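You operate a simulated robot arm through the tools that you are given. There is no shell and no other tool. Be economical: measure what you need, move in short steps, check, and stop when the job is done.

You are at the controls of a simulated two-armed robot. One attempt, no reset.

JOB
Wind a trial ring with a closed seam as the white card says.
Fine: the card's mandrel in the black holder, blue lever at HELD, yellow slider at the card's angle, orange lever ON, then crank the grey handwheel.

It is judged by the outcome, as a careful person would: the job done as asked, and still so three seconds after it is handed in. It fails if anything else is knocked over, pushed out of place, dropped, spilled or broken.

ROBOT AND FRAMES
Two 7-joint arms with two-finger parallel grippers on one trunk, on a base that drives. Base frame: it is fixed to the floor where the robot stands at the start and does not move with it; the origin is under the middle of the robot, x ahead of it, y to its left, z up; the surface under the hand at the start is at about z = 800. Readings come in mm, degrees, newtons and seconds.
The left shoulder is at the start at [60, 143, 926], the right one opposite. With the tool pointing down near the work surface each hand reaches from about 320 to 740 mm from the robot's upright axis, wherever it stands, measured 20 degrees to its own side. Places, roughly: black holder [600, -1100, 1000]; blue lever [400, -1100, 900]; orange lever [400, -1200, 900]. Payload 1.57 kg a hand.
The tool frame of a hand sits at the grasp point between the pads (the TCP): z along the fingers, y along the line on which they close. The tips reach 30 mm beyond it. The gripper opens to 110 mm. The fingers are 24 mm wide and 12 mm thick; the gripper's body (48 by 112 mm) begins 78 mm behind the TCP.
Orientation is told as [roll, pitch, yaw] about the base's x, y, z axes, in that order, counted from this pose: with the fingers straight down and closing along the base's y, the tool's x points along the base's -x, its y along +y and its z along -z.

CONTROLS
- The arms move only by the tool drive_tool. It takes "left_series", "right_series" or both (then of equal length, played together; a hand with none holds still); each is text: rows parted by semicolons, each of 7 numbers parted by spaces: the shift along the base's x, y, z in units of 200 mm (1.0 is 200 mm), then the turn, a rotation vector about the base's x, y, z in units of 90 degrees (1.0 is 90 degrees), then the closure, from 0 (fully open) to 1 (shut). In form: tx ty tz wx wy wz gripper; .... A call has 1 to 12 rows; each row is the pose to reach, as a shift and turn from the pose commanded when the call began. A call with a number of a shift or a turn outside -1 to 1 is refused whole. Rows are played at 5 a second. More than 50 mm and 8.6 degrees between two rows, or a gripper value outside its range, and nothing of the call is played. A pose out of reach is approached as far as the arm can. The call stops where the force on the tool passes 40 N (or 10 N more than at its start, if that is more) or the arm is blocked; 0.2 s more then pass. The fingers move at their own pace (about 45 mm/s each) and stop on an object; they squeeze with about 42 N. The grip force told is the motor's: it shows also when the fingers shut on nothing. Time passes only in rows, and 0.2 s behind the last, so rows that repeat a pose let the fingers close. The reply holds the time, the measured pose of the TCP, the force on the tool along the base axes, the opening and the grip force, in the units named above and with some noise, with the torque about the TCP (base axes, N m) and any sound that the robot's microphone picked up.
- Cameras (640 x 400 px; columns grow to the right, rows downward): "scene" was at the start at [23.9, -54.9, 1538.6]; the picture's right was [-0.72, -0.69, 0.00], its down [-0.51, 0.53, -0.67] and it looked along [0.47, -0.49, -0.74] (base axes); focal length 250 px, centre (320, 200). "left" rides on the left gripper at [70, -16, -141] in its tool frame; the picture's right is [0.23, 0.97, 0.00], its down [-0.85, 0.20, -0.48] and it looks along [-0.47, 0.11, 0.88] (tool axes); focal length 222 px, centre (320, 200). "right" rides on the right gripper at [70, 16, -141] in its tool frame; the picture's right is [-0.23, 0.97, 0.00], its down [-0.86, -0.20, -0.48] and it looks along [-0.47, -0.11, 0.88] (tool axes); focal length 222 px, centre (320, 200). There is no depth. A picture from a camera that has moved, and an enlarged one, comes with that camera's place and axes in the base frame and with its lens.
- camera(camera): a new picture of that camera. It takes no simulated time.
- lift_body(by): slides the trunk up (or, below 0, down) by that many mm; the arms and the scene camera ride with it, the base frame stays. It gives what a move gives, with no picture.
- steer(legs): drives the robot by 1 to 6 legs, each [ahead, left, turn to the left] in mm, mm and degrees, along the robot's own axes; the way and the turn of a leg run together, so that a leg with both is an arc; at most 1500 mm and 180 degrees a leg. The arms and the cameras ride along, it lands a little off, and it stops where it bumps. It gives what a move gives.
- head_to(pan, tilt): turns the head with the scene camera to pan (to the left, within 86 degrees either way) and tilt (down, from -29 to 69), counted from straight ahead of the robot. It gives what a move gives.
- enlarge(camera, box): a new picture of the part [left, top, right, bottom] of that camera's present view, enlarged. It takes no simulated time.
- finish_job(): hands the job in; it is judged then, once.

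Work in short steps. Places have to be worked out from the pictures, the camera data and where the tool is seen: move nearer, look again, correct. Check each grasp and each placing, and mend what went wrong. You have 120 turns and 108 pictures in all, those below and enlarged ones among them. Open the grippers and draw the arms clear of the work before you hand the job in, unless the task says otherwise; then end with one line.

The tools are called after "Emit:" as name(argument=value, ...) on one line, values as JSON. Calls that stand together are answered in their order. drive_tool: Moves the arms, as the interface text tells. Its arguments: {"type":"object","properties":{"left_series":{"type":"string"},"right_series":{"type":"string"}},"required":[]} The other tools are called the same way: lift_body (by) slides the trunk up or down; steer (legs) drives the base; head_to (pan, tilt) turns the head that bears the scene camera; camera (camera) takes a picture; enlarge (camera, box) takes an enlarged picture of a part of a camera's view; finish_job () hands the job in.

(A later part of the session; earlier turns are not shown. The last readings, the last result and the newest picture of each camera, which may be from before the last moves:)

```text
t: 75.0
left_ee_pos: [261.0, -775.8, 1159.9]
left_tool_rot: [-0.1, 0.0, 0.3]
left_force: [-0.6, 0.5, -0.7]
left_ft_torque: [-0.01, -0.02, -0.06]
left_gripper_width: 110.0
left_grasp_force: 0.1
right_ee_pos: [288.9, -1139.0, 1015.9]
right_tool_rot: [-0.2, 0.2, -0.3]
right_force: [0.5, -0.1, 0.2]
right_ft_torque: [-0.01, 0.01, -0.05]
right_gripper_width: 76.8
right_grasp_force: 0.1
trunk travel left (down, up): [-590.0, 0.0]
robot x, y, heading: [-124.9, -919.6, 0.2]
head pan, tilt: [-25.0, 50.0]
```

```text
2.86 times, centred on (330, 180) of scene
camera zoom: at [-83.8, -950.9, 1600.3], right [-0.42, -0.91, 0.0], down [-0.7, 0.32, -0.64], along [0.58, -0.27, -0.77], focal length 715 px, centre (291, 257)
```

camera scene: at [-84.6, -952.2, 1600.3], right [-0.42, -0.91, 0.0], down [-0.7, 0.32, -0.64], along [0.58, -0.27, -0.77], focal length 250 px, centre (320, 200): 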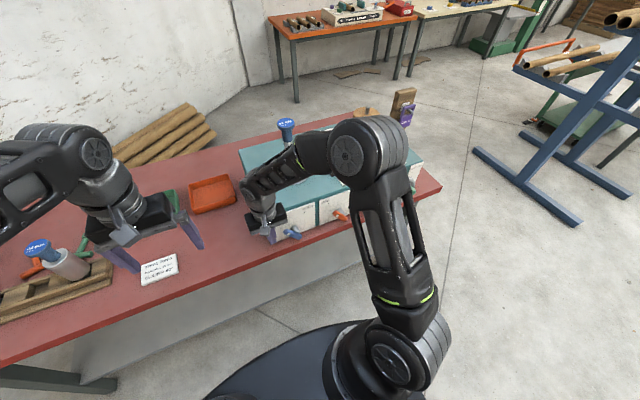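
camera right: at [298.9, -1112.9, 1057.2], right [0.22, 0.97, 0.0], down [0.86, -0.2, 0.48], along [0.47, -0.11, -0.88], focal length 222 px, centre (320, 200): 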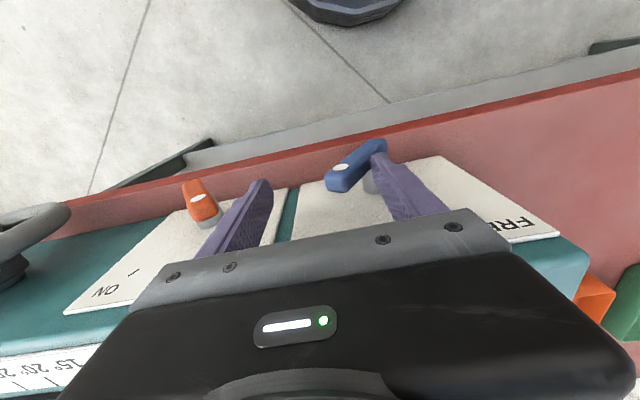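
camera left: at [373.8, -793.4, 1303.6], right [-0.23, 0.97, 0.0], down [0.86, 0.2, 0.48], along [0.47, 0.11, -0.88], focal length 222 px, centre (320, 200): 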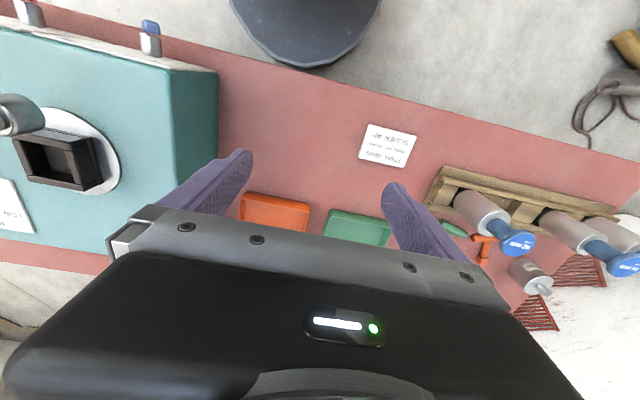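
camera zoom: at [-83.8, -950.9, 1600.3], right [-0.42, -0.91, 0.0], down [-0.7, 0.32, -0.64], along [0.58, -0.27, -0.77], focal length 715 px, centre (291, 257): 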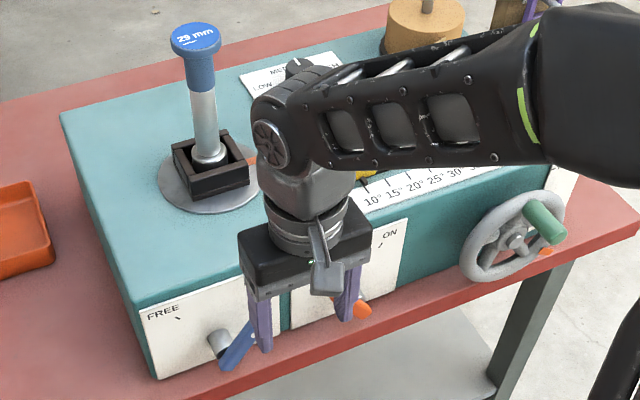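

Blue is at HELD. Next the slider: raise the hand, move the robot right and ahead to look from above.

Emit:
drive_tool(right_series="0 0 0.2 0 0 0 0; 0 0 0.4 0 0 0 0; 0 0 0.55 0 0 0 0; 0 0 0.55 0 0 0 0")

Emit:
steer(legs=[[0, -170, 0], [150, 0, 0]])

Emit:
camera(camera="right")

Emit:
camera(camera="scene")

```text
t: 76.0
left_ee_pos: [260.6, -777.0, 1161.8]
left_tool_rot: [0.0, 0.0, 0.3]
left_force: [-0.1, -0.1, 0.5]
left_ft_torque: [-0.01, 0.0, 0.01]
left_gripper_width: 109.8
left_grasp_force: 0.1
right_ee_pos: [290.2, -1141.1, 1126.7]
right_tool_rot: [-0.2, 0.3, -0.3]
right_force: [-0.4, 0.2, 0.6]
right_ft_torque: [0.03, 0.0, 0.02]
right_gripper_width: 109.9
right_grasp_force: 0.0
trunk travel left (down, up): [-590.0, 0.0]
robot x, y, heading: [-123.3, -923.0, 0.1]
head pan, tilt: [-25.0, 50.0]
```

```text
t: 78.4
left_ee_pos: [413.6, -942.0, 1160.4]
left_tool_rot: [0.0, 0.1, 0.6]
left_force: [0.9, 0.3, 0.3]
left_ft_torque: [-0.04, 0.01, -0.03]
left_gripper_width: 109.9
left_grasp_force: 0.1
right_ee_pos: [445.3, -1305.9, 1124.7]
right_tool_rot: [-0.2, 0.3, 0.0]
right_force: [0.3, 0.7, 0.4]
right_ft_torque: [0.0, 0.06, -0.01]
right_gripper_width: 110.0
right_grasp_force: 0.2
trunk travel left (down, up): [-590.0, 0.0]
robot x, y, heading: [29.8, -1089.6, 0.6]
head pan, tilt: [-25.0, 50.0]
```

```text
42 pictures are left
camera right: at [376.5, -1289.2, 1266.0], right [0.23, 0.97, -0.01], down [0.86, -0.2, 0.48], along [0.46, -0.11, -0.88], focal length 222 px, centre (320, 200)
```

right: 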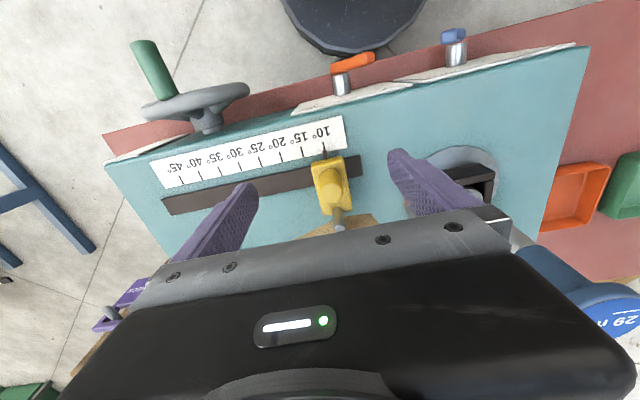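

```text
41 pictures are left
camera scene: at [70.7, -1118.8, 1600.3], right [-0.41, -0.91, 0.0], down [-0.7, 0.32, -0.64], along [0.58, -0.27, -0.77], focal length 250 px, centre (320, 200)
```

scene: 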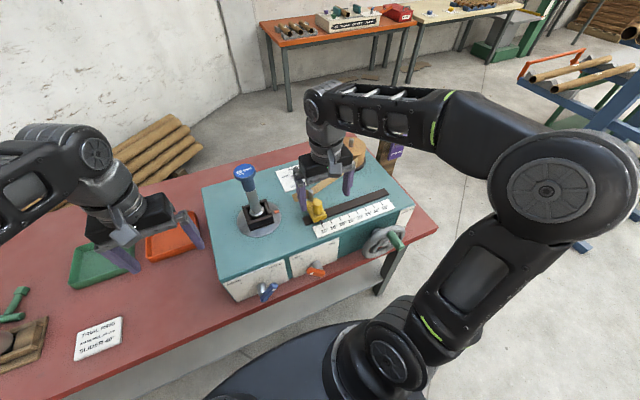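

Emit:
enlarge(camera="right", box=[140, 105, 380, 245])

Emit:
enlarge(camera="scene", box=[280, 160, 420, 250])

```text
2.67 times, centred on (260, 175) of right
camera zoom: at [376.5, -1289.2, 1266.0], right [0.23, 0.97, -0.01], down [0.86, -0.2, 0.48], along [0.46, -0.11, -0.88], focal length 592 px, centre (480, 267)
```

zoom: 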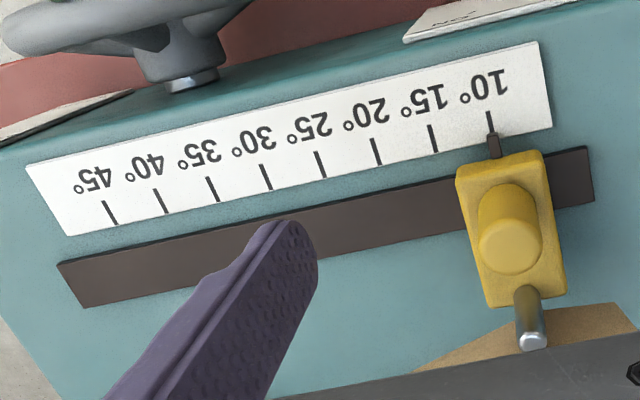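

```text
4.44 times, centred on (350, 205) of scene
camera zoom: at [70.7, -1118.8, 1600.3], right [-0.41, -0.91, 0.0], down [-0.7, 0.32, -0.64], along [0.58, -0.27, -0.77], focal length 1112 px, centre (187, 178)
```

zoom: 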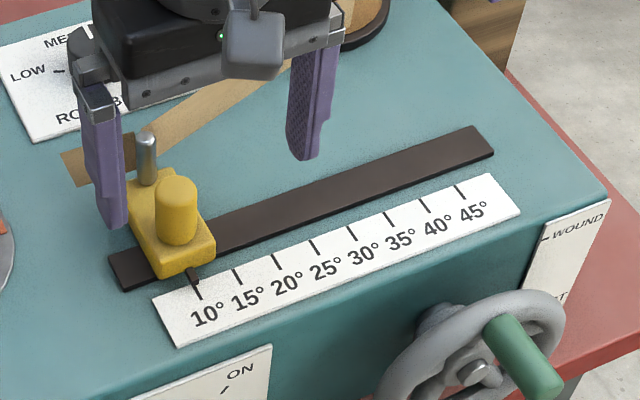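

Measured: slider post top (486, -1303, 1043); 10° mark at y≈-1305, 40° mark at y≈-1491 (31 mm per 5°). I drive the robot 100 mm right and bring the hand over the post.

Emit:
steer(legs=[[0, -100, -0.4]])

Emit:
drive_tool(right_series="0.1 0.2 0 0 0 0 0.2; 0.2 0.4 0 0 0 0 0.2; 0.2 0.51 0 0 0 0 0.2; 0.2 0.51 -0.1 0 0 0 0.2; 0.2 0.51 -0.1 0 0 0 0.2")

Emit:
camera(camera="right")

```text
t: 79.6
left_ee_pos: [414.7, -1046.2, 1161.8]
left_tool_rot: [0.0, 0.0, 0.3]
left_force: [-0.9, -0.7, -0.1]
left_ft_torque: [0.03, 0.02, 0.05]
left_gripper_width: 109.7
left_grasp_force: 0.1
right_ee_pos: [443.2, -1410.6, 1125.5]
right_tool_rot: [-0.2, 0.2, -0.3]
right_force: [0.5, 0.3, 0.3]
right_ft_torque: [0.05, 0.04, -0.03]
right_gripper_width: 110.0
right_grasp_force: 0.0
trunk travel left (down, up): [-590.0, 0.0]
robot x, y, heading: [32.3, -1192.3, 0.3]
head pan, tilt: [-25.0, 50.0]
```

```text
t: 80.8
left_ee_pos: [413.7, -1043.6, 1161.6]
left_tool_rot: [0.1, 0.0, 0.3]
left_force: [0.6, -0.9, 0.4]
left_ft_torque: [0.02, 0.0, -0.02]
left_gripper_width: 110.0
left_grasp_force: 0.1
right_ee_pos: [483.8, -1307.3, 1107.1]
right_tool_rot: [-0.3, 0.2, -0.3]
right_force: [-0.1, -0.3, -0.4]
right_ft_torque: [0.0, -0.03, 0.01]
right_gripper_width: 87.8
right_grasp_force: 0.0
trunk travel left (down, up): [-590.0, 0.0]
robot x, y, heading: [31.4, -1191.3, 0.5]
head pan, tilt: [-25.0, 50.0]
```

```text
38 pictures are left
camera right: at [414.8, -1290.3, 1248.3], right [0.23, 0.97, 0.0], down [0.86, -0.2, 0.48], along [0.46, -0.12, -0.88], focal length 222 px, centre (320, 200)
```

right: 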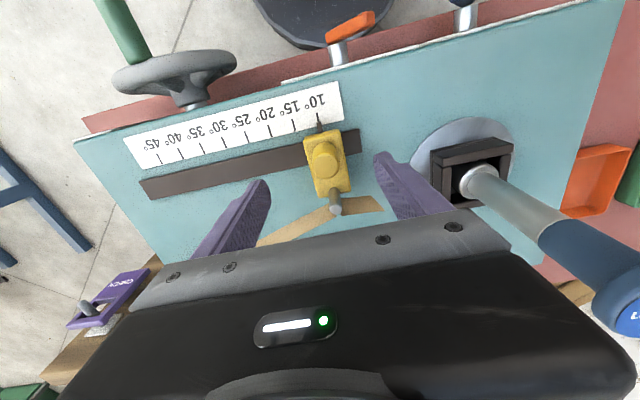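

Post centred between fingers. I lower to z≈1036 and close on it.

Emit:
drive_tool(right_series="-0.01 0.02 -0.1 0 0 0 0.3; -0.01 0.02 -0.22 0 0 0 0.3; -0.01 0.02 -0.35 0 0 0 0.3; -0.01 0.02 -0.35 0 0 0 0.3")

Emit:
camera(camera="right")

```text
t: 81.8
left_ee_pos: [414.5, -1046.1, 1161.1]
left_tool_rot: [0.0, -0.1, 0.3]
left_force: [0.7, 0.5, -0.3]
left_ft_torque: [0.01, 0.0, -0.01]
left_gripper_width: 109.8
left_grasp_force: 0.1
right_ee_pos: [481.9, -1304.2, 1034.3]
right_tool_rot: [-0.3, 0.1, -0.3]
right_force: [-0.4, -0.7, -0.1]
right_ft_torque: [0.03, -0.02, 0.01]
right_gripper_width: 77.2
right_grasp_force: 0.1
trunk travel left (down, up): [-590.0, 0.0]
robot x, y, heading: [27.5, -1189.3, 0.5]
head pan, tilt: [-25.0, 50.0]
```

```text
37 pictures are left
camera right: at [412.5, -1286.1, 1175.5], right [0.23, 0.97, -0.01], down [0.86, -0.2, 0.48], along [0.46, -0.12, -0.88], focal length 222 px, centre (320, 200)
```

right: 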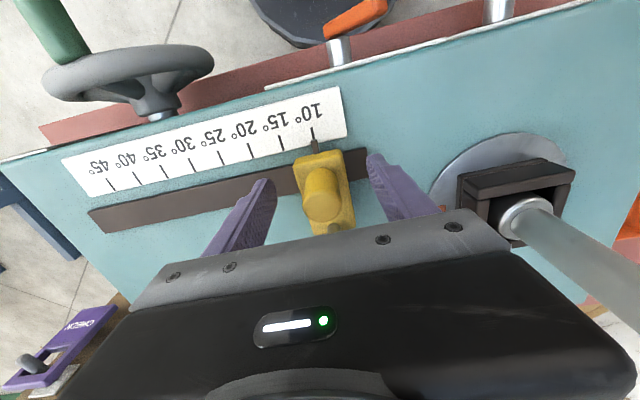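

Emit:
drive_tool(right_series="0 0 0 0 0 0 1; 0 0 0 0 0 0 1; 0 0 0 0 0 0 1; 0 0 0 0 0 0 1; 0 0 0 0 0 0 1")

Emit:
drive_tool(right_series="0 -0.1 0 0 0 0 1; 0 -0.2 0 0 0 0 1; 0 -0.3 0 0 0 0 1; 0 -0.4 0 0 0 0 1; 0 -0.5 0 0 0 0 1; 0 -0.6 0 0 0 0 1; 0 -0.7 0 0 0 0 1; 0 -0.8 0 0 0 0 1; 0 -0.85 0 0 0 0 1; 0 -0.85 0 0 0 0 1")

Emit:
camera(camera="right")

```text
t: 83.0
left_ee_pos: [415.1, -1044.6, 1160.5]
left_tool_rot: [0.0, -0.1, 0.3]
left_force: [0.5, 0.4, 0.4]
left_ft_torque: [-0.02, 0.01, -0.01]
left_gripper_width: 110.2
left_grasp_force: 0.1
right_ee_pos: [482.5, -1302.5, 1033.8]
right_tool_rot: [-0.2, 0.1, -0.2]
right_force: [-0.2, -0.7, -0.2]
right_ft_torque: [0.83, 0.1, 0.07]
right_gripper_width: 27.9
right_grasp_force: 32.7
trunk travel left (down, up): [-590.0, 0.0]
robot x, y, heading: [29.6, -1192.1, 0.4]
head pan, tilt: [-25.0, 50.0]
```

```text
t: 85.2
left_ee_pos: [414.4, -1044.5, 1161.1]
left_tool_rot: [0.1, 0.0, 0.3]
left_force: [-0.5, -0.5, -0.9]
left_ft_torque: [0.03, -0.02, 0.02]
left_gripper_width: 110.1
left_grasp_force: 0.0
right_ee_pos: [481.1, -1473.0, 1034.4]
right_tool_rot: [-0.2, 0.2, -0.3]
right_force: [-2.5, 0.4, -1.5]
right_ft_torque: [1.02, 0.95, 0.12]
right_gripper_width: 28.1
right_grasp_force: 38.4
trunk travel left (down, up): [-590.0, 0.0]
robot x, y, heading: [30.8, -1192.1, 0.3]
head pan, tilt: [-25.0, 50.0]
```

```text
36 pictures are left
camera right: at [412.7, -1456.6, 1175.8], right [0.23, 0.97, -0.01], down [0.86, -0.2, 0.48], along [0.46, -0.12, -0.88], focal length 222 px, centre (320, 200)
```

right: 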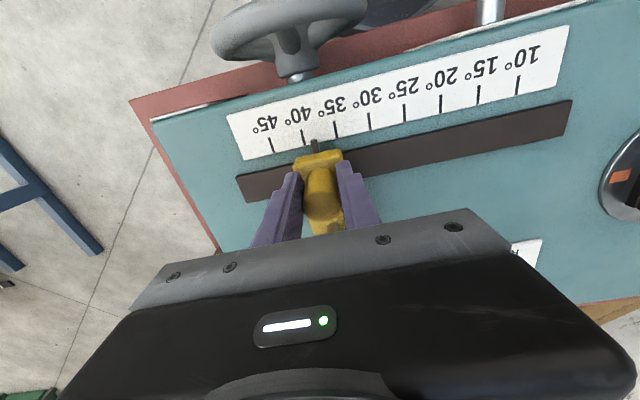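

Moving nicely. I enlarge to read the pointer against the scale.

Emit:
enlarge(camera="right", box=[240, 100, 400, 190])

```text
4.00 times, centred on (320, 145) of right
camera zoom: at [412.7, -1456.6, 1175.8], right [0.23, 0.97, -0.01], down [0.86, -0.2, 0.48], along [0.46, -0.12, -0.88], focal length 888 px, centre (320, 420)
```

zoom: 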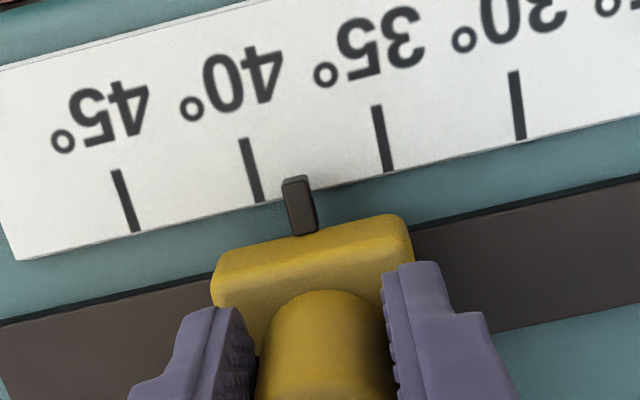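

Pointer is about 10 mm short of 40°. I nudge −y 9.5 mm and re-read.

Emit:
drive_tool(right_series="0 -0.025 0 0 0 0 1; 0 -0.0475 0 0 0 0 1; 0 -0.0475 0 0 0 0 1")

Emit:
enlarge(camera="right", box=[240, 100, 400, 190])

Emit:
enlarge(camera="scene", box=[300, 150, 420, 250])

```text
t: 86.0
left_ee_pos: [413.8, -1045.5, 1161.3]
left_tool_rot: [0.1, -0.1, 0.4]
left_force: [-0.3, 0.4, 0.2]
left_ft_torque: [0.01, 0.01, -0.04]
left_gripper_width: 110.1
left_grasp_force: 0.0
right_ee_pos: [483.2, -1483.1, 1035.8]
right_tool_rot: [-0.3, 0.2, -0.2]
right_force: [-4.9, -0.2, -1.4]
right_ft_torque: [0.99, 0.38, -0.04]
right_gripper_width: 27.9
right_grasp_force: 38.3
trunk travel left (down, up): [-590.0, 0.0]
robot x, y, heading: [30.7, -1188.7, -0.0]
head pan, tilt: [-25.0, 50.0]
```

```text
4.00 times, centred on (320, 145) of right
camera zoom: at [412.7, -1466.1, 1175.8], right [0.23, 0.97, 0.0], down [0.86, -0.2, 0.48], along [0.46, -0.11, -0.88], focal length 888 px, centre (320, 420)
```

zoom: 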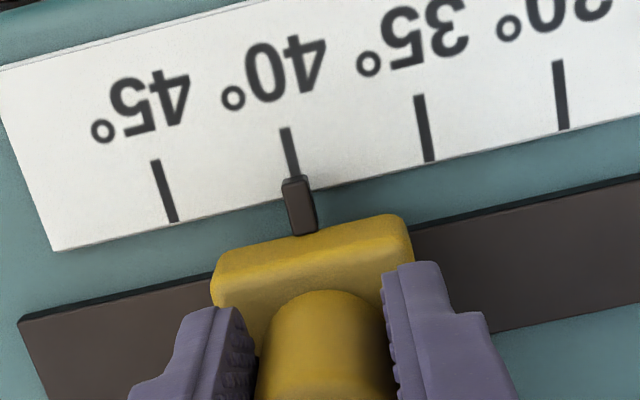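

```text
4.00 times, centred on (360, 200) of scene
camera zoom: at [69.0, -1220.3, 1600.4], right [-0.42, -0.91, 0.0], down [-0.7, 0.32, -0.64], along [0.58, -0.27, -0.77], focal length 1001 px, centre (160, 200)
```

zoom: 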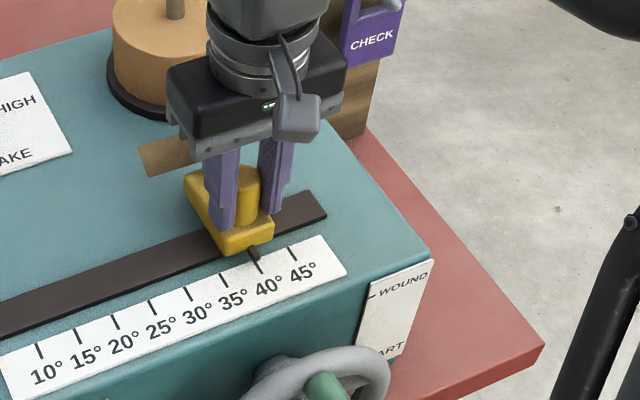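

Reads 40°, with perhaps 1 mm parallax. I nudge 0.8 mm more, release and lift, then check from above.

Emit:
drive_tool(right_series="0 -0.004 0 0 0 0 1; 0 -0.004 0 0 0 0 1; 0 -0.004 0 0 0 0 0.5; 0 -0.004 0 0 0 0 0.5; 0 -0.004 0.1 0 0 0 0.5; 0 -0.004 0.3 0 0 0 0.5; -0.1 -0.004 0.45 0 0 0 0.5; -0.1 -0.004 0.45 0 0 0 0.5")

Emit:
enlarge(camera="right", box=[240, 70, 400, 190])

Emit:
enlarge(camera="scene", box=[320, 190, 420, 290])

```text
t: 87.8
left_ee_pos: [415.5, -1045.1, 1160.5]
left_tool_rot: [0.0, 0.0, 0.4]
left_force: [-0.8, 0.6, 0.4]
left_ft_torque: [0.03, 0.03, 0.0]
left_gripper_width: 110.2
left_grasp_force: 0.0
right_ee_pos: [461.0, -1482.7, 1125.8]
right_tool_rot: [-0.4, 0.1, -0.3]
right_force: [0.7, 0.7, 0.0]
right_ft_torque: [-0.02, 0.02, -0.02]
right_gripper_width: 55.3
right_grasp_force: 0.0
trunk travel left (down, up): [-590.0, 0.0]
robot x, y, heading: [27.7, -1189.3, 0.3]
head pan, tilt: [-25.0, 50.0]
```

```text
3.33 times, centred on (320, 130) of right
camera zoom: at [392.5, -1465.9, 1266.4], right [0.23, 0.97, -0.01], down [0.86, -0.2, 0.48], along [0.46, -0.11, -0.88], focal length 740 px, centre (320, 433)
```

zoom: 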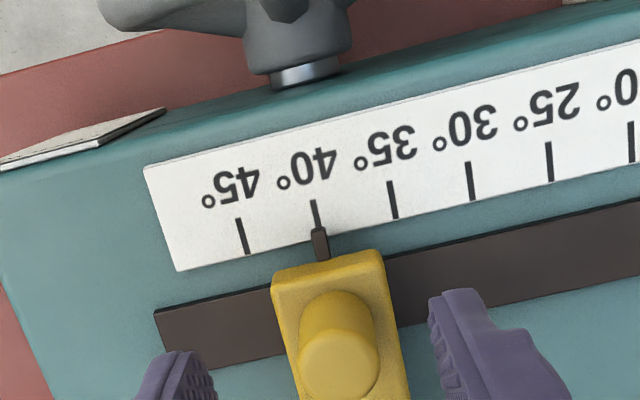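

```text
4.00 times, centred on (370, 240) of scene
camera zoom: at [70.4, -1220.1, 1600.3], right [-0.42, -0.91, 0.0], down [-0.7, 0.32, -0.64], along [0.58, -0.27, -0.77], focal length 1001 px, centre (120, 40)
```

zoom: 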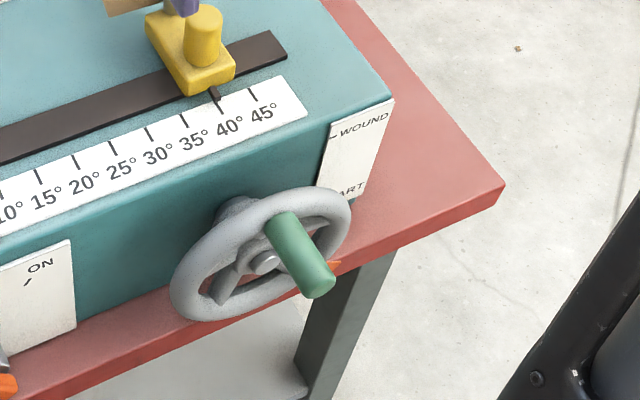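

Slider is at 40°. Next the orange lever: straddle it likewise. Moving above it at (368, -1221).

Emit:
drive_tool(right_series="-0.1 0.2 0 0 0 0 0.45; -0.2 0.4 0 0 0 0 0.45; -0.3 0.6 0 0 0 0 0.45; -0.4 0.8 0 0 0 0 0.45; -0.46 1 0 0 0 0 0.45; -0.46 1 0 0 0 0 0.45")

Emit:
drive_tool(right_series="0 0.15 -0.15 0 0 0 0.45; 0 0.31 -0.35 0 0 0 0.45; 0 0.31 -0.55 0 0 0 0.45; 0 0.31 -0.75 0 0 0 0.45; 0 0.31 -0.82 0 0 0 0.45; 0 0.31 -0.82 0 0 0 0.45")

Emit:
camera(camera="right")

```text
t: 89.2
left_ee_pos: [414.4, -1044.8, 1162.7]
left_tool_rot: [0.0, 0.0, 0.3]
left_force: [0.8, 0.8, 0.3]
left_ft_torque: [0.01, -0.02, 0.01]
left_gripper_width: 109.9
left_grasp_force: 0.1
right_ee_pos: [368.5, -1284.2, 1124.5]
right_tool_rot: [-0.2, 0.2, -0.3]
right_force: [0.7, 0.6, 1.2]
right_ft_torque: [-0.01, 0.0, 0.01]
right_gripper_width: 60.5
right_grasp_force: 0.1
trunk travel left (down, up): [-590.0, 0.0]
robot x, y, heading: [31.1, -1187.4, 0.5]
head pan, tilt: [-25.0, 50.0]
```

```text
refused: row 2 steps farther than a row can; nothing moved
```

```text
30 pictures are left
camera right: at [298.7, -1267.2, 1265.7], right [0.23, 0.97, 0.0], down [0.86, -0.2, 0.48], along [0.46, -0.11, -0.88], focal length 222 px, centre (320, 200)
```

right: 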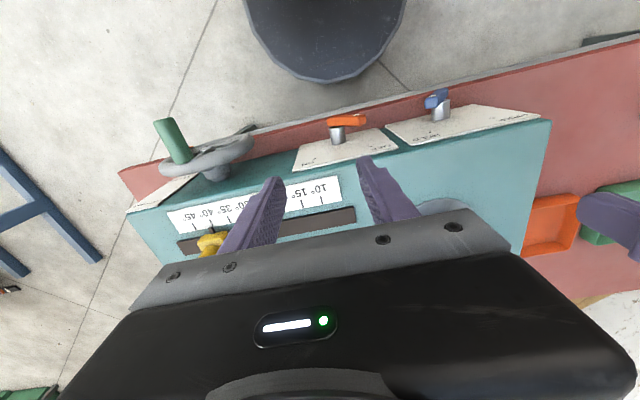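

The row step was too long; I repeat with smaller steps.

Emit:
drive_tool(right_series="0 0.15 -0.15 0 0 0 0.45; 0 0.31 -0.3 0 0 0 0.45; 0 0.31 -0.5 0 0 0 0.45; 0 0.31 -0.7 0 0 0 0.45; 0 0.31 -0.85 0 0 0 0.45; 0 0.31 -0.85 0 0 0 0.45")

Emit:
camera(camera="right")

```text
t: 90.6
left_ee_pos: [414.0, -1046.4, 1161.7]
left_tool_rot: [0.0, 0.0, 0.3]
left_force: [-0.4, 0.7, -0.8]
left_ft_torque: [-0.04, 0.03, 0.02]
left_gripper_width: 109.8
left_grasp_force: 0.0
right_ee_pos: [370.7, -1220.3, 954.6]
right_tool_rot: [-0.2, 0.3, -0.3]
right_force: [0.2, 0.4, -0.4]
right_ft_torque: [-0.02, -0.03, 0.01]
right_gripper_width: 60.3
right_grasp_force: 0.0
trunk travel left (down, up): [-590.0, 0.0]
robot x, y, heading: [29.4, -1188.1, 0.2]
head pan, tilt: [-25.0, 50.0]
```

```text
29 pictures are left
camera right: at [300.0, -1203.9, 1096.1], right [0.23, 0.97, 0.0], down [0.86, -0.2, 0.48], along [0.46, -0.12, -0.88], focal length 222 px, centre (320, 200)
```

right: 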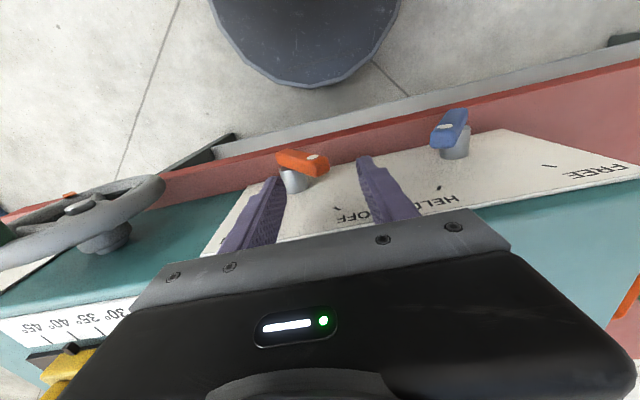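

Orange dot at y≈-1227. I shift 5 mm, lower to straddle, and push −y to ~-1316.

Emit:
drive_tool(right_series="0 -0.025 -0.1 0 0 0 0.45; 0 -0.025 -0.2 0 0 0 0.45; 0 -0.1 -0.2 0 0 0 0.45; 0 -0.16 -0.2 0 0 0 0.45; 0 -0.21 -0.2 0 0 0 0.45; 0 -0.26 -0.2 0 0 0 0.45; 0 -0.31 -0.2 0 0 0 0.45; 0 -0.36 -0.2 0 0 0 0.45; 0 -0.4 -0.2 0 0 0 0.45; 0 -0.44 -0.2 0 0 0 0.45; 0 -0.465 -0.2 0 0 0 0.45; 0 -0.48 -0.2 0 0 0 0.45")

Emit:
camera(camera="right")

```text
t: 93.2
left_ee_pos: [413.8, -1041.3, 1161.0]
left_tool_rot: [-0.2, -0.1, 0.3]
left_force: [0.2, -0.9, -0.5]
left_ft_torque: [0.03, 0.04, -0.01]
left_gripper_width: 110.0
left_grasp_force: 0.1
right_ee_pos: [370.9, -1311.9, 916.4]
right_tool_rot: [-0.2, 0.0, 0.0]
right_force: [-4.8, 33.0, 9.8]
right_ft_torque: [1.46, 0.44, 0.34]
right_gripper_width: 90.0
right_grasp_force: 16.6
trunk travel left (down, up): [-590.0, 0.0]
robot x, y, heading: [29.6, -1189.0, 0.5]
head pan, tilt: [-25.0, 50.0]
```

```text
28 pictures are left
camera right: at [300.3, -1295.8, 1057.5], right [0.23, 0.97, 0.0], down [0.85, -0.2, 0.48], along [0.47, -0.11, -0.88], focal length 222 px, centre (320, 200)
```

right: 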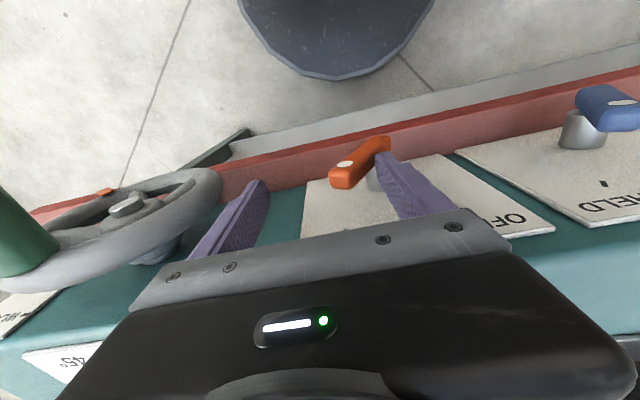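

Orange swung the same amount as blue, to its stop. I release, lift and look from the scene camera at levers and handwheel.

Emit:
drive_tool(right_series="0 0.08 0 0 0 0 0.35; 0 0.13 0 0 0 0 0.35; 0 0.13 0.2 0 0 0 0.35; 0 0.13 0.4 0 0 0 0.35; -0.1 0.13 0.6 0 0 0 0.35; -0.2 0.2 0.8 0 0 0 0.35; -0.2 0.3 0.9 0 0 0 0.35")

Emit:
head_to(pan=-38, tilt=52)

Emit:
enlarge(camera="scene", box=[160, 90, 480, 310])

```text
t: 94.8
left_ee_pos: [414.4, -1042.8, 1160.9]
left_tool_rot: [-0.1, 0.0, 0.2]
left_force: [0.2, 0.2, 0.3]
left_ft_torque: [0.0, 0.02, -0.01]
left_gripper_width: 109.9
left_grasp_force: 0.1
right_ee_pos: [330.1, -1256.1, 1094.6]
right_tool_rot: [-0.3, 0.3, -0.3]
right_force: [0.2, 0.2, 0.1]
right_ft_torque: [0.0, -0.03, -0.01]
right_gripper_width: 71.3
right_grasp_force: 0.0
trunk travel left (down, up): [-590.0, 0.0]
robot x, y, heading: [31.8, -1192.7, 0.4]
head pan, tilt: [-25.0, 50.0]
```

```text
t: 95.5
left_ee_pos: [414.0, -1044.9, 1161.1]
left_tool_rot: [0.0, 0.0, 0.4]
left_force: [-0.3, 0.5, 0.0]
left_ft_torque: [0.03, 0.01, -0.01]
left_gripper_width: 110.2
left_grasp_force: 0.1
right_ee_pos: [330.5, -1257.7, 1092.9]
right_tool_rot: [-0.3, 0.2, -0.2]
right_force: [0.6, 0.7, -0.1]
right_ft_torque: [0.02, -0.01, 0.02]
right_gripper_width: 71.4
right_grasp_force: 0.1
trunk travel left (down, up): [-590.0, 0.0]
robot x, y, heading: [26.4, -1190.6, 0.4]
head pan, tilt: [-38.0, 52.0]
```

```text
1.82 times, centred on (320, 200) of scene
camera zoom: at [59.0, -1233.7, 1597.7], right [-0.61, -0.79, 0.0], down [-0.62, 0.48, -0.62], along [0.49, -0.38, -0.79], focal length 455 px, centre (320, 200)
```

zoom: 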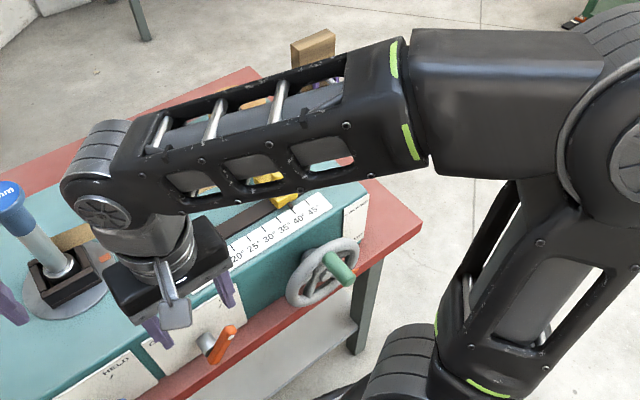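

Levers done. The handwheel is on the front face: hub ≈(362, -1480, 892), green handle at 12 o'clock pointing −x, from about (353, -1476, 963) to (300, -1470, 980). I back the robot off 90, go right 60, and bring the hand in front above the handle for a closer look.

Emit:
steer(legs=[[-90, -60, 0]])

Emit:
drive_tool(right_series="0 -0.2 0 0 0 0 0.35; 0.08 -0.4 0 0 0 0 0.35; 0.18 -0.58 0 0 0 0 0.35; 0.26 -0.76 -0.05 0 0 0 0.35; 0.26 -0.76 -0.05 0 0 0 0.35")

Emit:
camera(camera="right")

Emit:
camera(camera="scene")

```text
t: 96.7
left_ee_pos: [324.7, -1106.0, 1161.6]
left_tool_rot: [-0.1, -0.1, 0.3]
left_force: [-0.1, -0.5, 0.2]
left_ft_torque: [0.0, -0.04, -0.01]
left_gripper_width: 109.8
left_grasp_force: 0.1
right_ee_pos: [241.7, -1317.5, 1094.1]
right_tool_rot: [-0.2, 0.1, -0.3]
right_force: [-0.6, -0.3, 0.1]
right_ft_torque: [0.01, -0.04, 0.02]
right_gripper_width: 71.5
right_grasp_force: 0.1
trunk travel left (down, up): [-590.0, 0.0]
robot x, y, heading: [-56.9, -1250.8, 0.1]
head pan, tilt: [-38.0, 52.0]
```

```text
t: 97.9
left_ee_pos: [327.5, -1106.0, 1162.0]
left_tool_rot: [0.0, 0.0, 0.3]
left_force: [-1.5, 0.6, 0.7]
left_ft_torque: [0.0, -0.05, 0.01]
left_gripper_width: 110.1
left_grasp_force: 0.0
right_ee_pos: [293.5, -1468.2, 1083.2]
right_tool_rot: [-0.4, 0.1, -0.4]
right_force: [-0.1, -0.3, -0.8]
right_ft_torque: [-0.05, -0.02, 0.02]
right_gripper_width: 71.3
right_grasp_force: 0.1
trunk travel left (down, up): [-590.0, 0.0]
robot x, y, heading: [-53.2, -1252.5, 0.1]
head pan, tilt: [-38.0, 52.0]
```

```text
26 pictures are left
camera right: at [225.0, -1451.5, 1224.5], right [0.23, 0.97, -0.01], down [0.85, -0.2, 0.48], along [0.46, -0.12, -0.88], focal length 222 px, centre (320, 200)
```

right: 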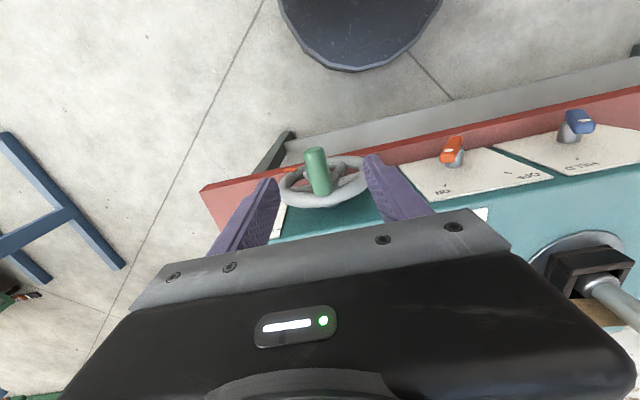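

```text
25 pictures are left
camera scene: at [-29.0, -1293.9, 1597.7], right [-0.61, -0.79, 0.0], down [-0.62, 0.48, -0.62], along [0.49, -0.38, -0.79], focal length 250 px, centre (320, 200)
```

scene: 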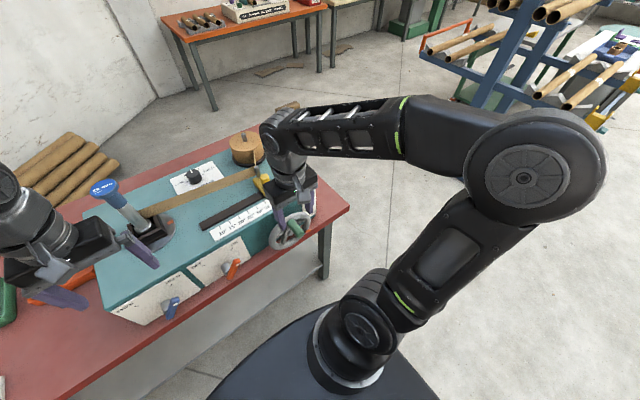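

Emit:
enlarge(camera="right", box=[250, 120, 410, 230])

Emit:
enlarge(camera="scene", box=[240, 170, 350, 270])

```text
3.64 times, centred on (330, 175) of right
camera zoom: at [225.0, -1451.5, 1224.5], right [0.23, 0.97, -0.01], down [0.85, -0.2, 0.48], along [0.46, -0.12, -0.88], focal length 808 px, centre (284, 291)
```

zoom: 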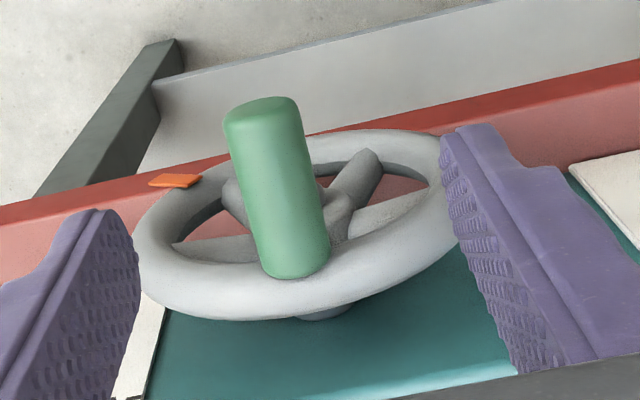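

```text
4.00 times, centred on (295, 220) of scene
camera zoom: at [-29.0, -1293.9, 1597.7], right [-0.61, -0.79, 0.0], down [-0.62, 0.48, -0.62], along [0.49, -0.38, -0.79], focal length 1001 px, centre (420, 120)
```

zoom: 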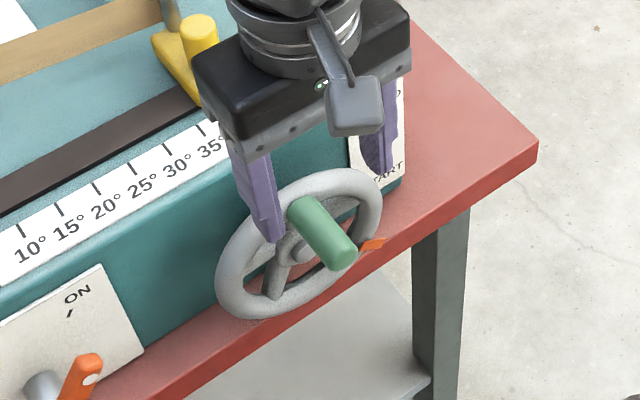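

Refined: handle centre ≈(297–350, -1476, 970), hub (y -1478, z 905), radius ~65. I lower onto the handle at x≈313 and grip it.

Emit:
drive_tool(right_series="0.1 -0.04 -0.1 0 0 0 0.4; 0.1 -0.04 -0.3 0 0 0 0.4; 0.1 -0.04 -0.5 0 0 0 0.4; 0.1 -0.04 -0.5 0 0 0 0.7; 0.1 -0.04 -0.5 0 0 0 1; 0.1 -0.04 -0.5 0 0 0 1; 0.1 -0.04 -0.5 0 0 0 1; 0.1 -0.04 -0.5 0 0 0 1")

Emit:
camera(camera="right")

```text
t: 99.7
left_ee_pos: [328.0, -1106.0, 1161.8]
left_tool_rot: [0.0, 0.1, 0.2]
left_force: [0.8, 0.0, 0.2]
left_ft_torque: [-0.02, 0.02, 0.02]
left_gripper_width: 110.2
left_grasp_force: 0.1
right_ee_pos: [315.0, -1476.5, 984.7]
right_tool_rot: [-0.2, 0.2, -0.4]
right_force: [-0.7, -1.9, -6.4]
right_ft_torque: [0.05, -0.19, 0.71]
right_gripper_width: 25.5
right_grasp_force: 37.1
trunk travel left (down, up): [-590.0, 0.0]
robot x, y, heading: [-58.0, -1249.8, 0.2]
head pan, tilt: [-38.0, 52.0]
```

```text
22 pictures are left
camera right: at [246.4, -1460.9, 1125.8], right [0.23, 0.97, -0.01], down [0.86, -0.2, 0.48], along [0.46, -0.12, -0.88], focal length 222 px, centre (320, 200)
```

right: 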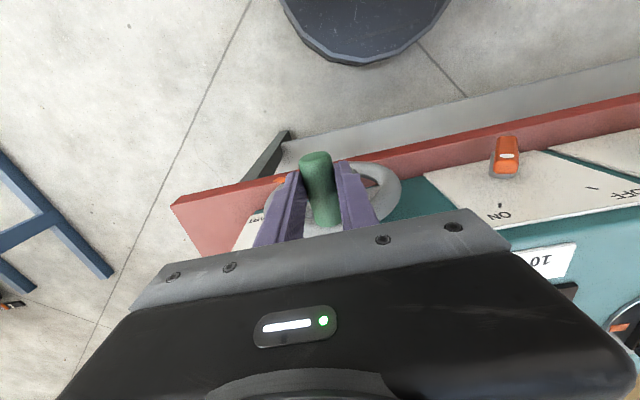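

Handle gripped (25.5 mm). I test-crank clockwise 45° along the arc (r≈65).

Emit:
drive_tool(right_series="0 -0.042 -0.003 0 0 0 1; 0 -0.084 -0.011 0 0 0 1; 0 -0.124 -0.025 0 0 0 1; 0 -0.1625 -0.0435 0 0 0 1; 0 -0.198 -0.067 0 0 0 1; 0 -0.23 -0.095 0 0 0 1")

Emit:
enlarge(camera="scene", box=[190, 150, 390, 290])

```text
t: 101.1
left_ee_pos: [328.4, -1105.8, 1160.4]
left_tool_rot: [-0.1, 0.1, 0.3]
left_force: [-0.3, -0.4, 0.0]
left_ft_torque: [-0.01, 0.01, 0.02]
left_gripper_width: 110.0
left_grasp_force: 0.1
right_ee_pos: [315.4, -1524.6, 965.9]
right_tool_rot: [-0.3, 0.1, -0.3]
right_force: [5.5, 5.5, 2.2]
right_ft_torque: [0.4, -0.42, 0.87]
right_gripper_width: 25.5
right_grasp_force: 37.0
trunk travel left (down, up): [-590.0, 0.0]
robot x, y, heading: [-59.1, -1251.9, 0.1]
head pan, tilt: [-38.0, 52.0]
```

```text
2.86 times, centred on (290, 220) of scene
camera zoom: at [-27.9, -1293.7, 1597.6], right [-0.61, -0.79, 0.0], down [-0.62, 0.48, -0.62], along [0.49, -0.38, -0.79], focal length 715 px, centre (406, 143)
```

zoom: 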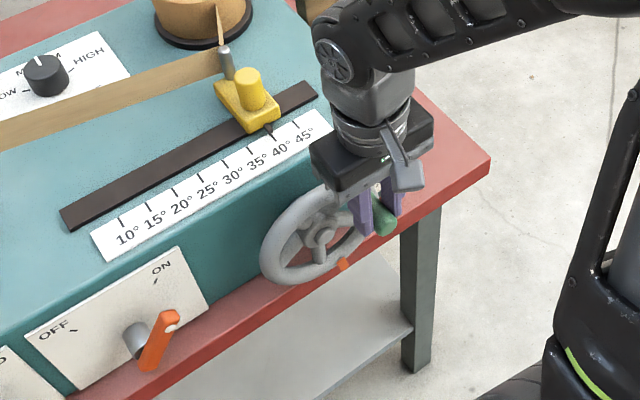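

The wheel turns freely with the handle (only ~5 N). I continue clockwise 240°.

Emit:
drive_tool(right_series="0 -0.0647 -0.0925 0 0 0 1; 0 -0.094 -0.2015 0 0 0 1; 0 -0.0841 -0.3139 0 0 0 1; 0 -0.0364 -0.4162 0 0 0 1; 0 0.0434 -0.496 0 0 0 1; 0 0.1457 -0.5437 0 0 0 1; 0 0.2581 -0.5536 0 0 0 1; 0 0.3672 -0.5244 0 0 0 1; 0 0.4596 -0.4596 0 0 0 1; 0 0.5244 -0.3672 0 0 0 1; 0 0.5536 -0.2581 0 0 0 1; 0 0.5437 -0.1457 0 0 0 1")

Emit:
camera(camera="scene")

```text
t: 102.2
left_ee_pos: [329.6, -1107.5, 1160.4]
left_tool_rot: [0.0, -0.1, 0.0]
left_force: [-0.2, 0.5, -0.2]
left_ft_torque: [-0.05, 0.02, -0.01]
left_gripper_width: 110.3
left_grasp_force: 0.2
right_ee_pos: [315.5, -1541.3, 881.5]
right_tool_rot: [-0.8, 0.5, -0.8]
right_force: [4.5, -20.0, -11.4]
right_ft_torque: [-0.38, 0.83, 1.1]
right_gripper_width: 26.0
right_grasp_force: 36.8
trunk travel left (down, up): [-590.0, 0.0]
robot x, y, heading: [-55.8, -1251.4, 0.3]
head pan, tilt: [-38.0, 52.0]
stopped in row 5 (right hand): the force on the tool passed its limit at 48 N (the readings are from after the stop); the commanded pose is now the measured one
```

```text
20 pictures are left
camera scene: at [-27.0, -1295.5, 1597.2], right [-0.61, -0.79, 0.0], down [-0.62, 0.48, -0.61], along [0.48, -0.38, -0.79], focal length 250 px, centre (320, 200)
```

scene: 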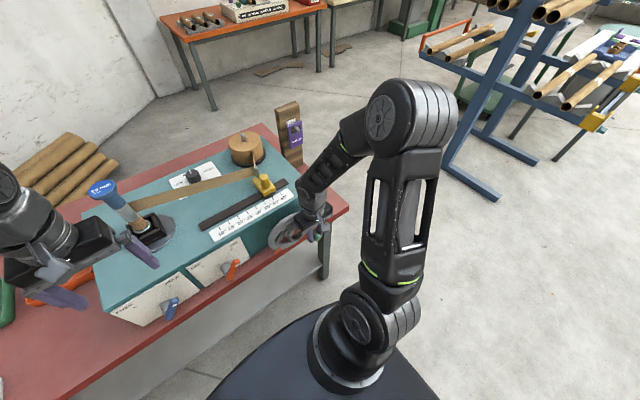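

Fitting the reached points gives circle centre (TCP) y -1476, z 912.4, radius 72 mm; my arc was too tight. I continue from 115° with the corrected radius.

Emit:
drive_tool(right_series="0 0.0496 -0.0773 0 0 0 1; 0 0.1192 -0.1411 0 0 0 1; 0 0.2029 -0.1846 0 0 0 1; 0 0.295 -0.205 0 0 0 1; 0 0.3893 -0.2009 0 0 0 1; 0 0.4793 -0.1725 0 0 0 1; 0 0.5589 -0.1218 0 0 0 1; 0 0.6227 -0.0523 0 0 0 1; 0 0.6662 0.0314 0 0 0 1; 0 0.6867 0.1236 0 0 0 1; 0 0.6826 0.2178 0 0 0 1; 0 0.6542 0.3079 0 0 0 1")

```text
t: 102.5
left_ee_pos: [327.6, -1110.3, 1159.1]
left_tool_rot: [0.0, 0.0, 0.0]
left_force: [0.6, 0.2, 0.6]
left_ft_torque: [-0.03, 0.0, -0.04]
left_gripper_width: 109.8
left_grasp_force: 0.1
right_ee_pos: [315.4, -1537.6, 874.1]
right_tool_rot: [-0.8, 0.0, -1.6]
right_force: [-4.6, -15.7, 2.9]
right_ft_torque: [0.42, -1.55, 1.07]
right_gripper_width: 26.0
right_grasp_force: 37.7
trunk travel left (down, up): [-590.0, 0.0]
robot x, y, heading: [-53.0, -1249.7, -0.2]
head pan, tilt: [-38.0, 52.0]
stopped in row 1 (right hand): the force on the tool passed its limit at 65 N (the readings are from after the stop); the commanded pose is now the measured one
```

Too high a force right away – something blocks. I look closely.

Emit:
enlarge(camera="scene", box=[240, 170, 360, 270])

Emit:
camera(camera="right")

```text
4.00 times, centred on (300, 220) of scene
camera zoom: at [-29.5, -1295.9, 1597.8], right [-0.62, -0.79, 0.0], down [-0.62, 0.49, -0.62], along [0.49, -0.38, -0.79], focal length 1001 px, centre (400, 120)
```

zoom: 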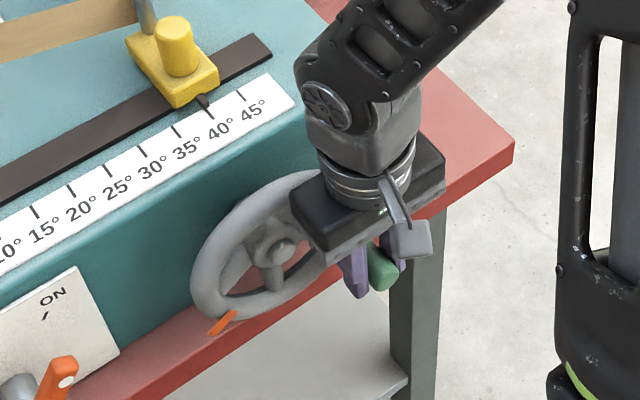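

```text
18 pictures are left
camera right: at [245.0, -1518.6, 1014.3], right [0.25, 0.97, -0.02], down [0.85, -0.22, 0.48], along [0.46, -0.14, -0.88], focal length 222 px, centre (320, 200)
```

right: 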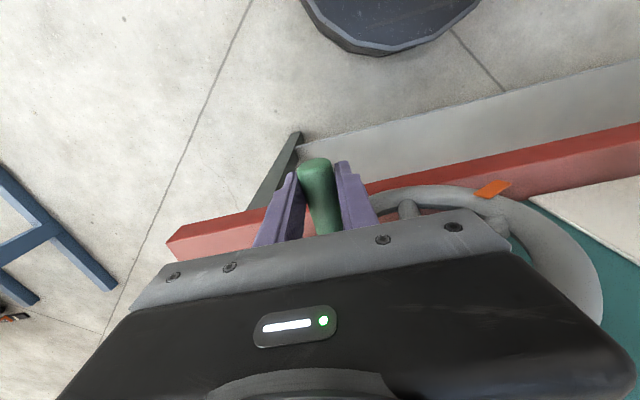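

The gripper body touches the ring. I open slightly, tilt the hand 25° (body leaning back toward me), shift toward the handle's tip, and regrip.

Emit:
drive_tool(right_series="0 0 0 0 0 0 0.6; -0.03 0 0 0 0 0 0.6; -0.04 0 -0.01 0.004 -0.09 0.009 0.6; -0.05 0 -0.02 0.009 -0.18 0.018 0.6; -0.055 0 -0.035 0.009 -0.27 0.018 0.6; -0.055 0 -0.035 0.009 -0.27 0.018 0.6; -0.055 0 -0.035 0.009 -0.27 0.018 1; -0.055 0 -0.035 0.009 -0.27 0.018 1; -0.055 0 -0.035 0.009 -0.27 0.018 1")

Emit:
enlarge(camera="scene", box=[240, 170, 360, 270])

```text
t: 104.6
left_ee_pos: [326.4, -1105.0, 1160.6]
left_tool_rot: [-0.1, 0.0, 0.1]
left_force: [-1.2, -0.1, -0.7]
left_ft_torque: [0.04, -0.02, 0.05]
left_gripper_width: 110.0
left_grasp_force: 0.0
right_ee_pos: [330.1, -1538.1, 860.6]
right_tool_rot: [1.1, -24.3, 0.5]
right_force: [-4.3, 21.7, 7.2]
right_ft_torque: [-0.14, 0.21, -0.9]
right_gripper_width: 26.0
right_grasp_force: 29.6
right hand out of reach, approached as far as the arm can: row 5, 6, 7, 8, 9
trunk travel left (down, up): [-590.0, 0.0]
robot x, y, heading: [-63.4, -1253.3, -0.1]
head pan, tilt: [-38.0, 52.0]
stopped in row 9 (right hand): the force on the tool passed its limit at 43 N (the readings are from after the stop); the commanded pose is now the measured one
```

```text
4.00 times, centred on (300, 220) of scene
camera zoom: at [-30.0, -1293.3, 1597.8], right [-0.61, -0.79, 0.0], down [-0.62, 0.48, -0.62], along [0.49, -0.38, -0.79], focal length 1001 px, centre (400, 120)
```

zoom: 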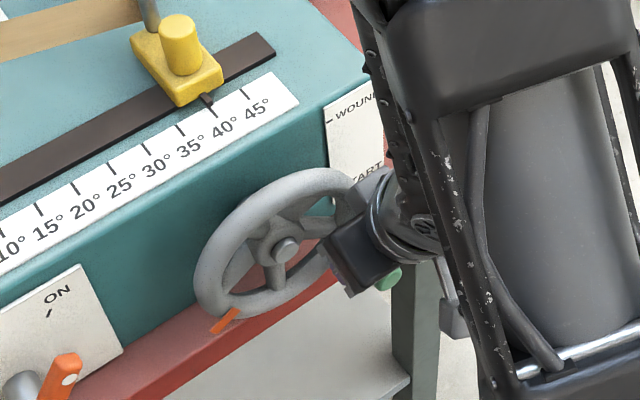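

The arm is too folded here. I open, back the robot off 120 mm, then re-approach the handle with the arm more extended.

Emit:
drive_tool(right_series="0 0 0 0 0 0 0.6; 0 0 0 0 0 0 0.5; 0 0 0 0 0 0 0.5")

Emit:
steer(legs=[[-130, 0, 0]])

Emit:
drive_tool(right_series="0.1 0 0 -0.01 0 -0.005 0.5; 0.2 0 0 -0.01 0 -0.005 0.5; 0.3 0 0 -0.01 0 -0.005 0.5; 0.3 0 0.01 -0.01 0 -0.005 0.5")

Emit:
camera(camera="right")

```text
t: 105.4
left_ee_pos: [328.4, -1108.7, 1161.2]
left_tool_rot: [0.0, 0.0, 0.0]
left_force: [0.4, 0.1, 0.1]
left_ft_torque: [-0.02, -0.01, -0.06]
left_gripper_width: 110.0
left_grasp_force: 0.0
right_ee_pos: [329.6, -1544.3, 859.7]
right_tool_rot: [0.7, -24.2, 0.2]
right_force: [-5.2, -3.7, -4.8]
right_ft_torque: [-0.21, 0.19, 0.06]
right_gripper_width: 51.9
right_grasp_force: 0.1
trunk travel left (down, up): [-590.0, 0.0]
robot x, y, heading: [-57.5, -1252.0, -0.1]
head pan, tilt: [-38.0, 52.0]
```

```text
t: 106.6
left_ee_pos: [197.3, -1107.6, 1161.4]
left_tool_rot: [0.0, 0.0, 0.1]
left_force: [0.0, 0.5, 0.2]
left_ft_torque: [-0.01, -0.04, 0.01]
left_gripper_width: 110.3
left_grasp_force: 0.0
right_ee_pos: [199.9, -1543.4, 860.8]
right_tool_rot: [0.8, -24.4, 0.3]
right_force: [0.6, 0.9, -0.8]
right_ft_torque: [0.03, -0.01, -0.02]
right_gripper_width: 54.9
right_grasp_force: 0.0
trunk travel left (down, up): [-590.0, 0.0]
robot x, y, heading: [-182.8, -1249.8, -0.1]
head pan, tilt: [-38.0, 52.0]
```

```text
t: 107.6
left_ee_pos: [197.0, -1107.8, 1161.0]
left_tool_rot: [0.0, 0.0, 0.1]
left_force: [0.2, 0.0, -0.2]
left_ft_torque: [-0.02, -0.01, -0.04]
left_gripper_width: 109.9
left_grasp_force: 0.1
right_ee_pos: [262.4, -1542.8, 864.0]
right_tool_rot: [-0.3, -24.3, 0.3]
right_force: [-1.0, 0.7, 0.8]
right_ft_torque: [0.0, -0.01, -0.03]
right_gripper_width: 55.0
right_grasp_force: 0.0
trunk travel left (down, up): [-590.0, 0.0]
robot x, y, heading: [-184.2, -1253.6, -0.1]
head pan, tilt: [-38.0, 52.0]
```

```text
16 pictures are left
camera right: at [139.1, -1526.4, 963.3], right [0.2, 0.97, 0.09], down [0.58, -0.2, 0.79], along [0.79, -0.11, -0.61], focal length 222 px, centre (320, 200)
```

right: 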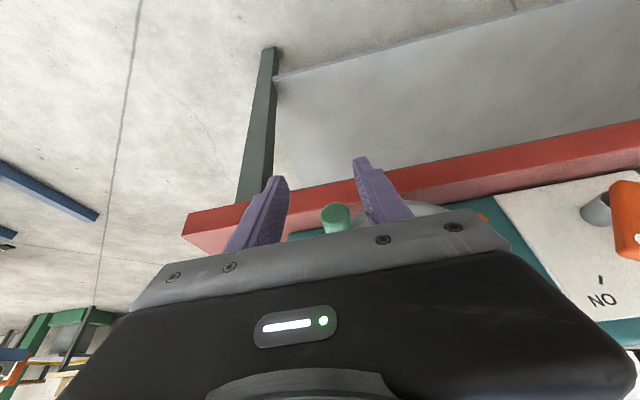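

Handle tip is at (297, -1537, 860), centred between the fingers. I advance 46 mm and grip.

Emit:
drive_tool(right_series="0.1 0.02 0.01 0 0 0 0.5; 0.2 0.026 0.015 0 0 0 0.5; 0.23 0.026 0.015 0 0 0 0.5; 0.23 0.026 0.015 0 0 0 1; 0.23 0.026 0.015 0 0 0 1; 0.23 0.026 0.015 0 0 0 1; 0.23 0.026 0.015 0 0 0 1")

```text
t: 109.2
left_ee_pos: [198.2, -1106.7, 1160.4]
left_tool_rot: [0.0, 0.0, 0.0]
left_force: [-0.8, -0.1, -0.7]
left_ft_torque: [-0.01, -0.04, -0.01]
left_gripper_width: 110.0
left_grasp_force: 0.1
right_ee_pos: [307.2, -1536.8, 866.3]
right_tool_rot: [-0.2, -24.2, 0.4]
right_force: [-0.5, 9.1, -0.6]
right_ft_torque: [-0.25, -0.02, -0.7]
right_gripper_width: 24.9
right_grasp_force: 34.3
trunk travel left (down, up): [-590.0, 0.0]
robot x, y, heading: [-190.7, -1250.2, 0.5]
head pan, tilt: [-38.0, 52.0]
```

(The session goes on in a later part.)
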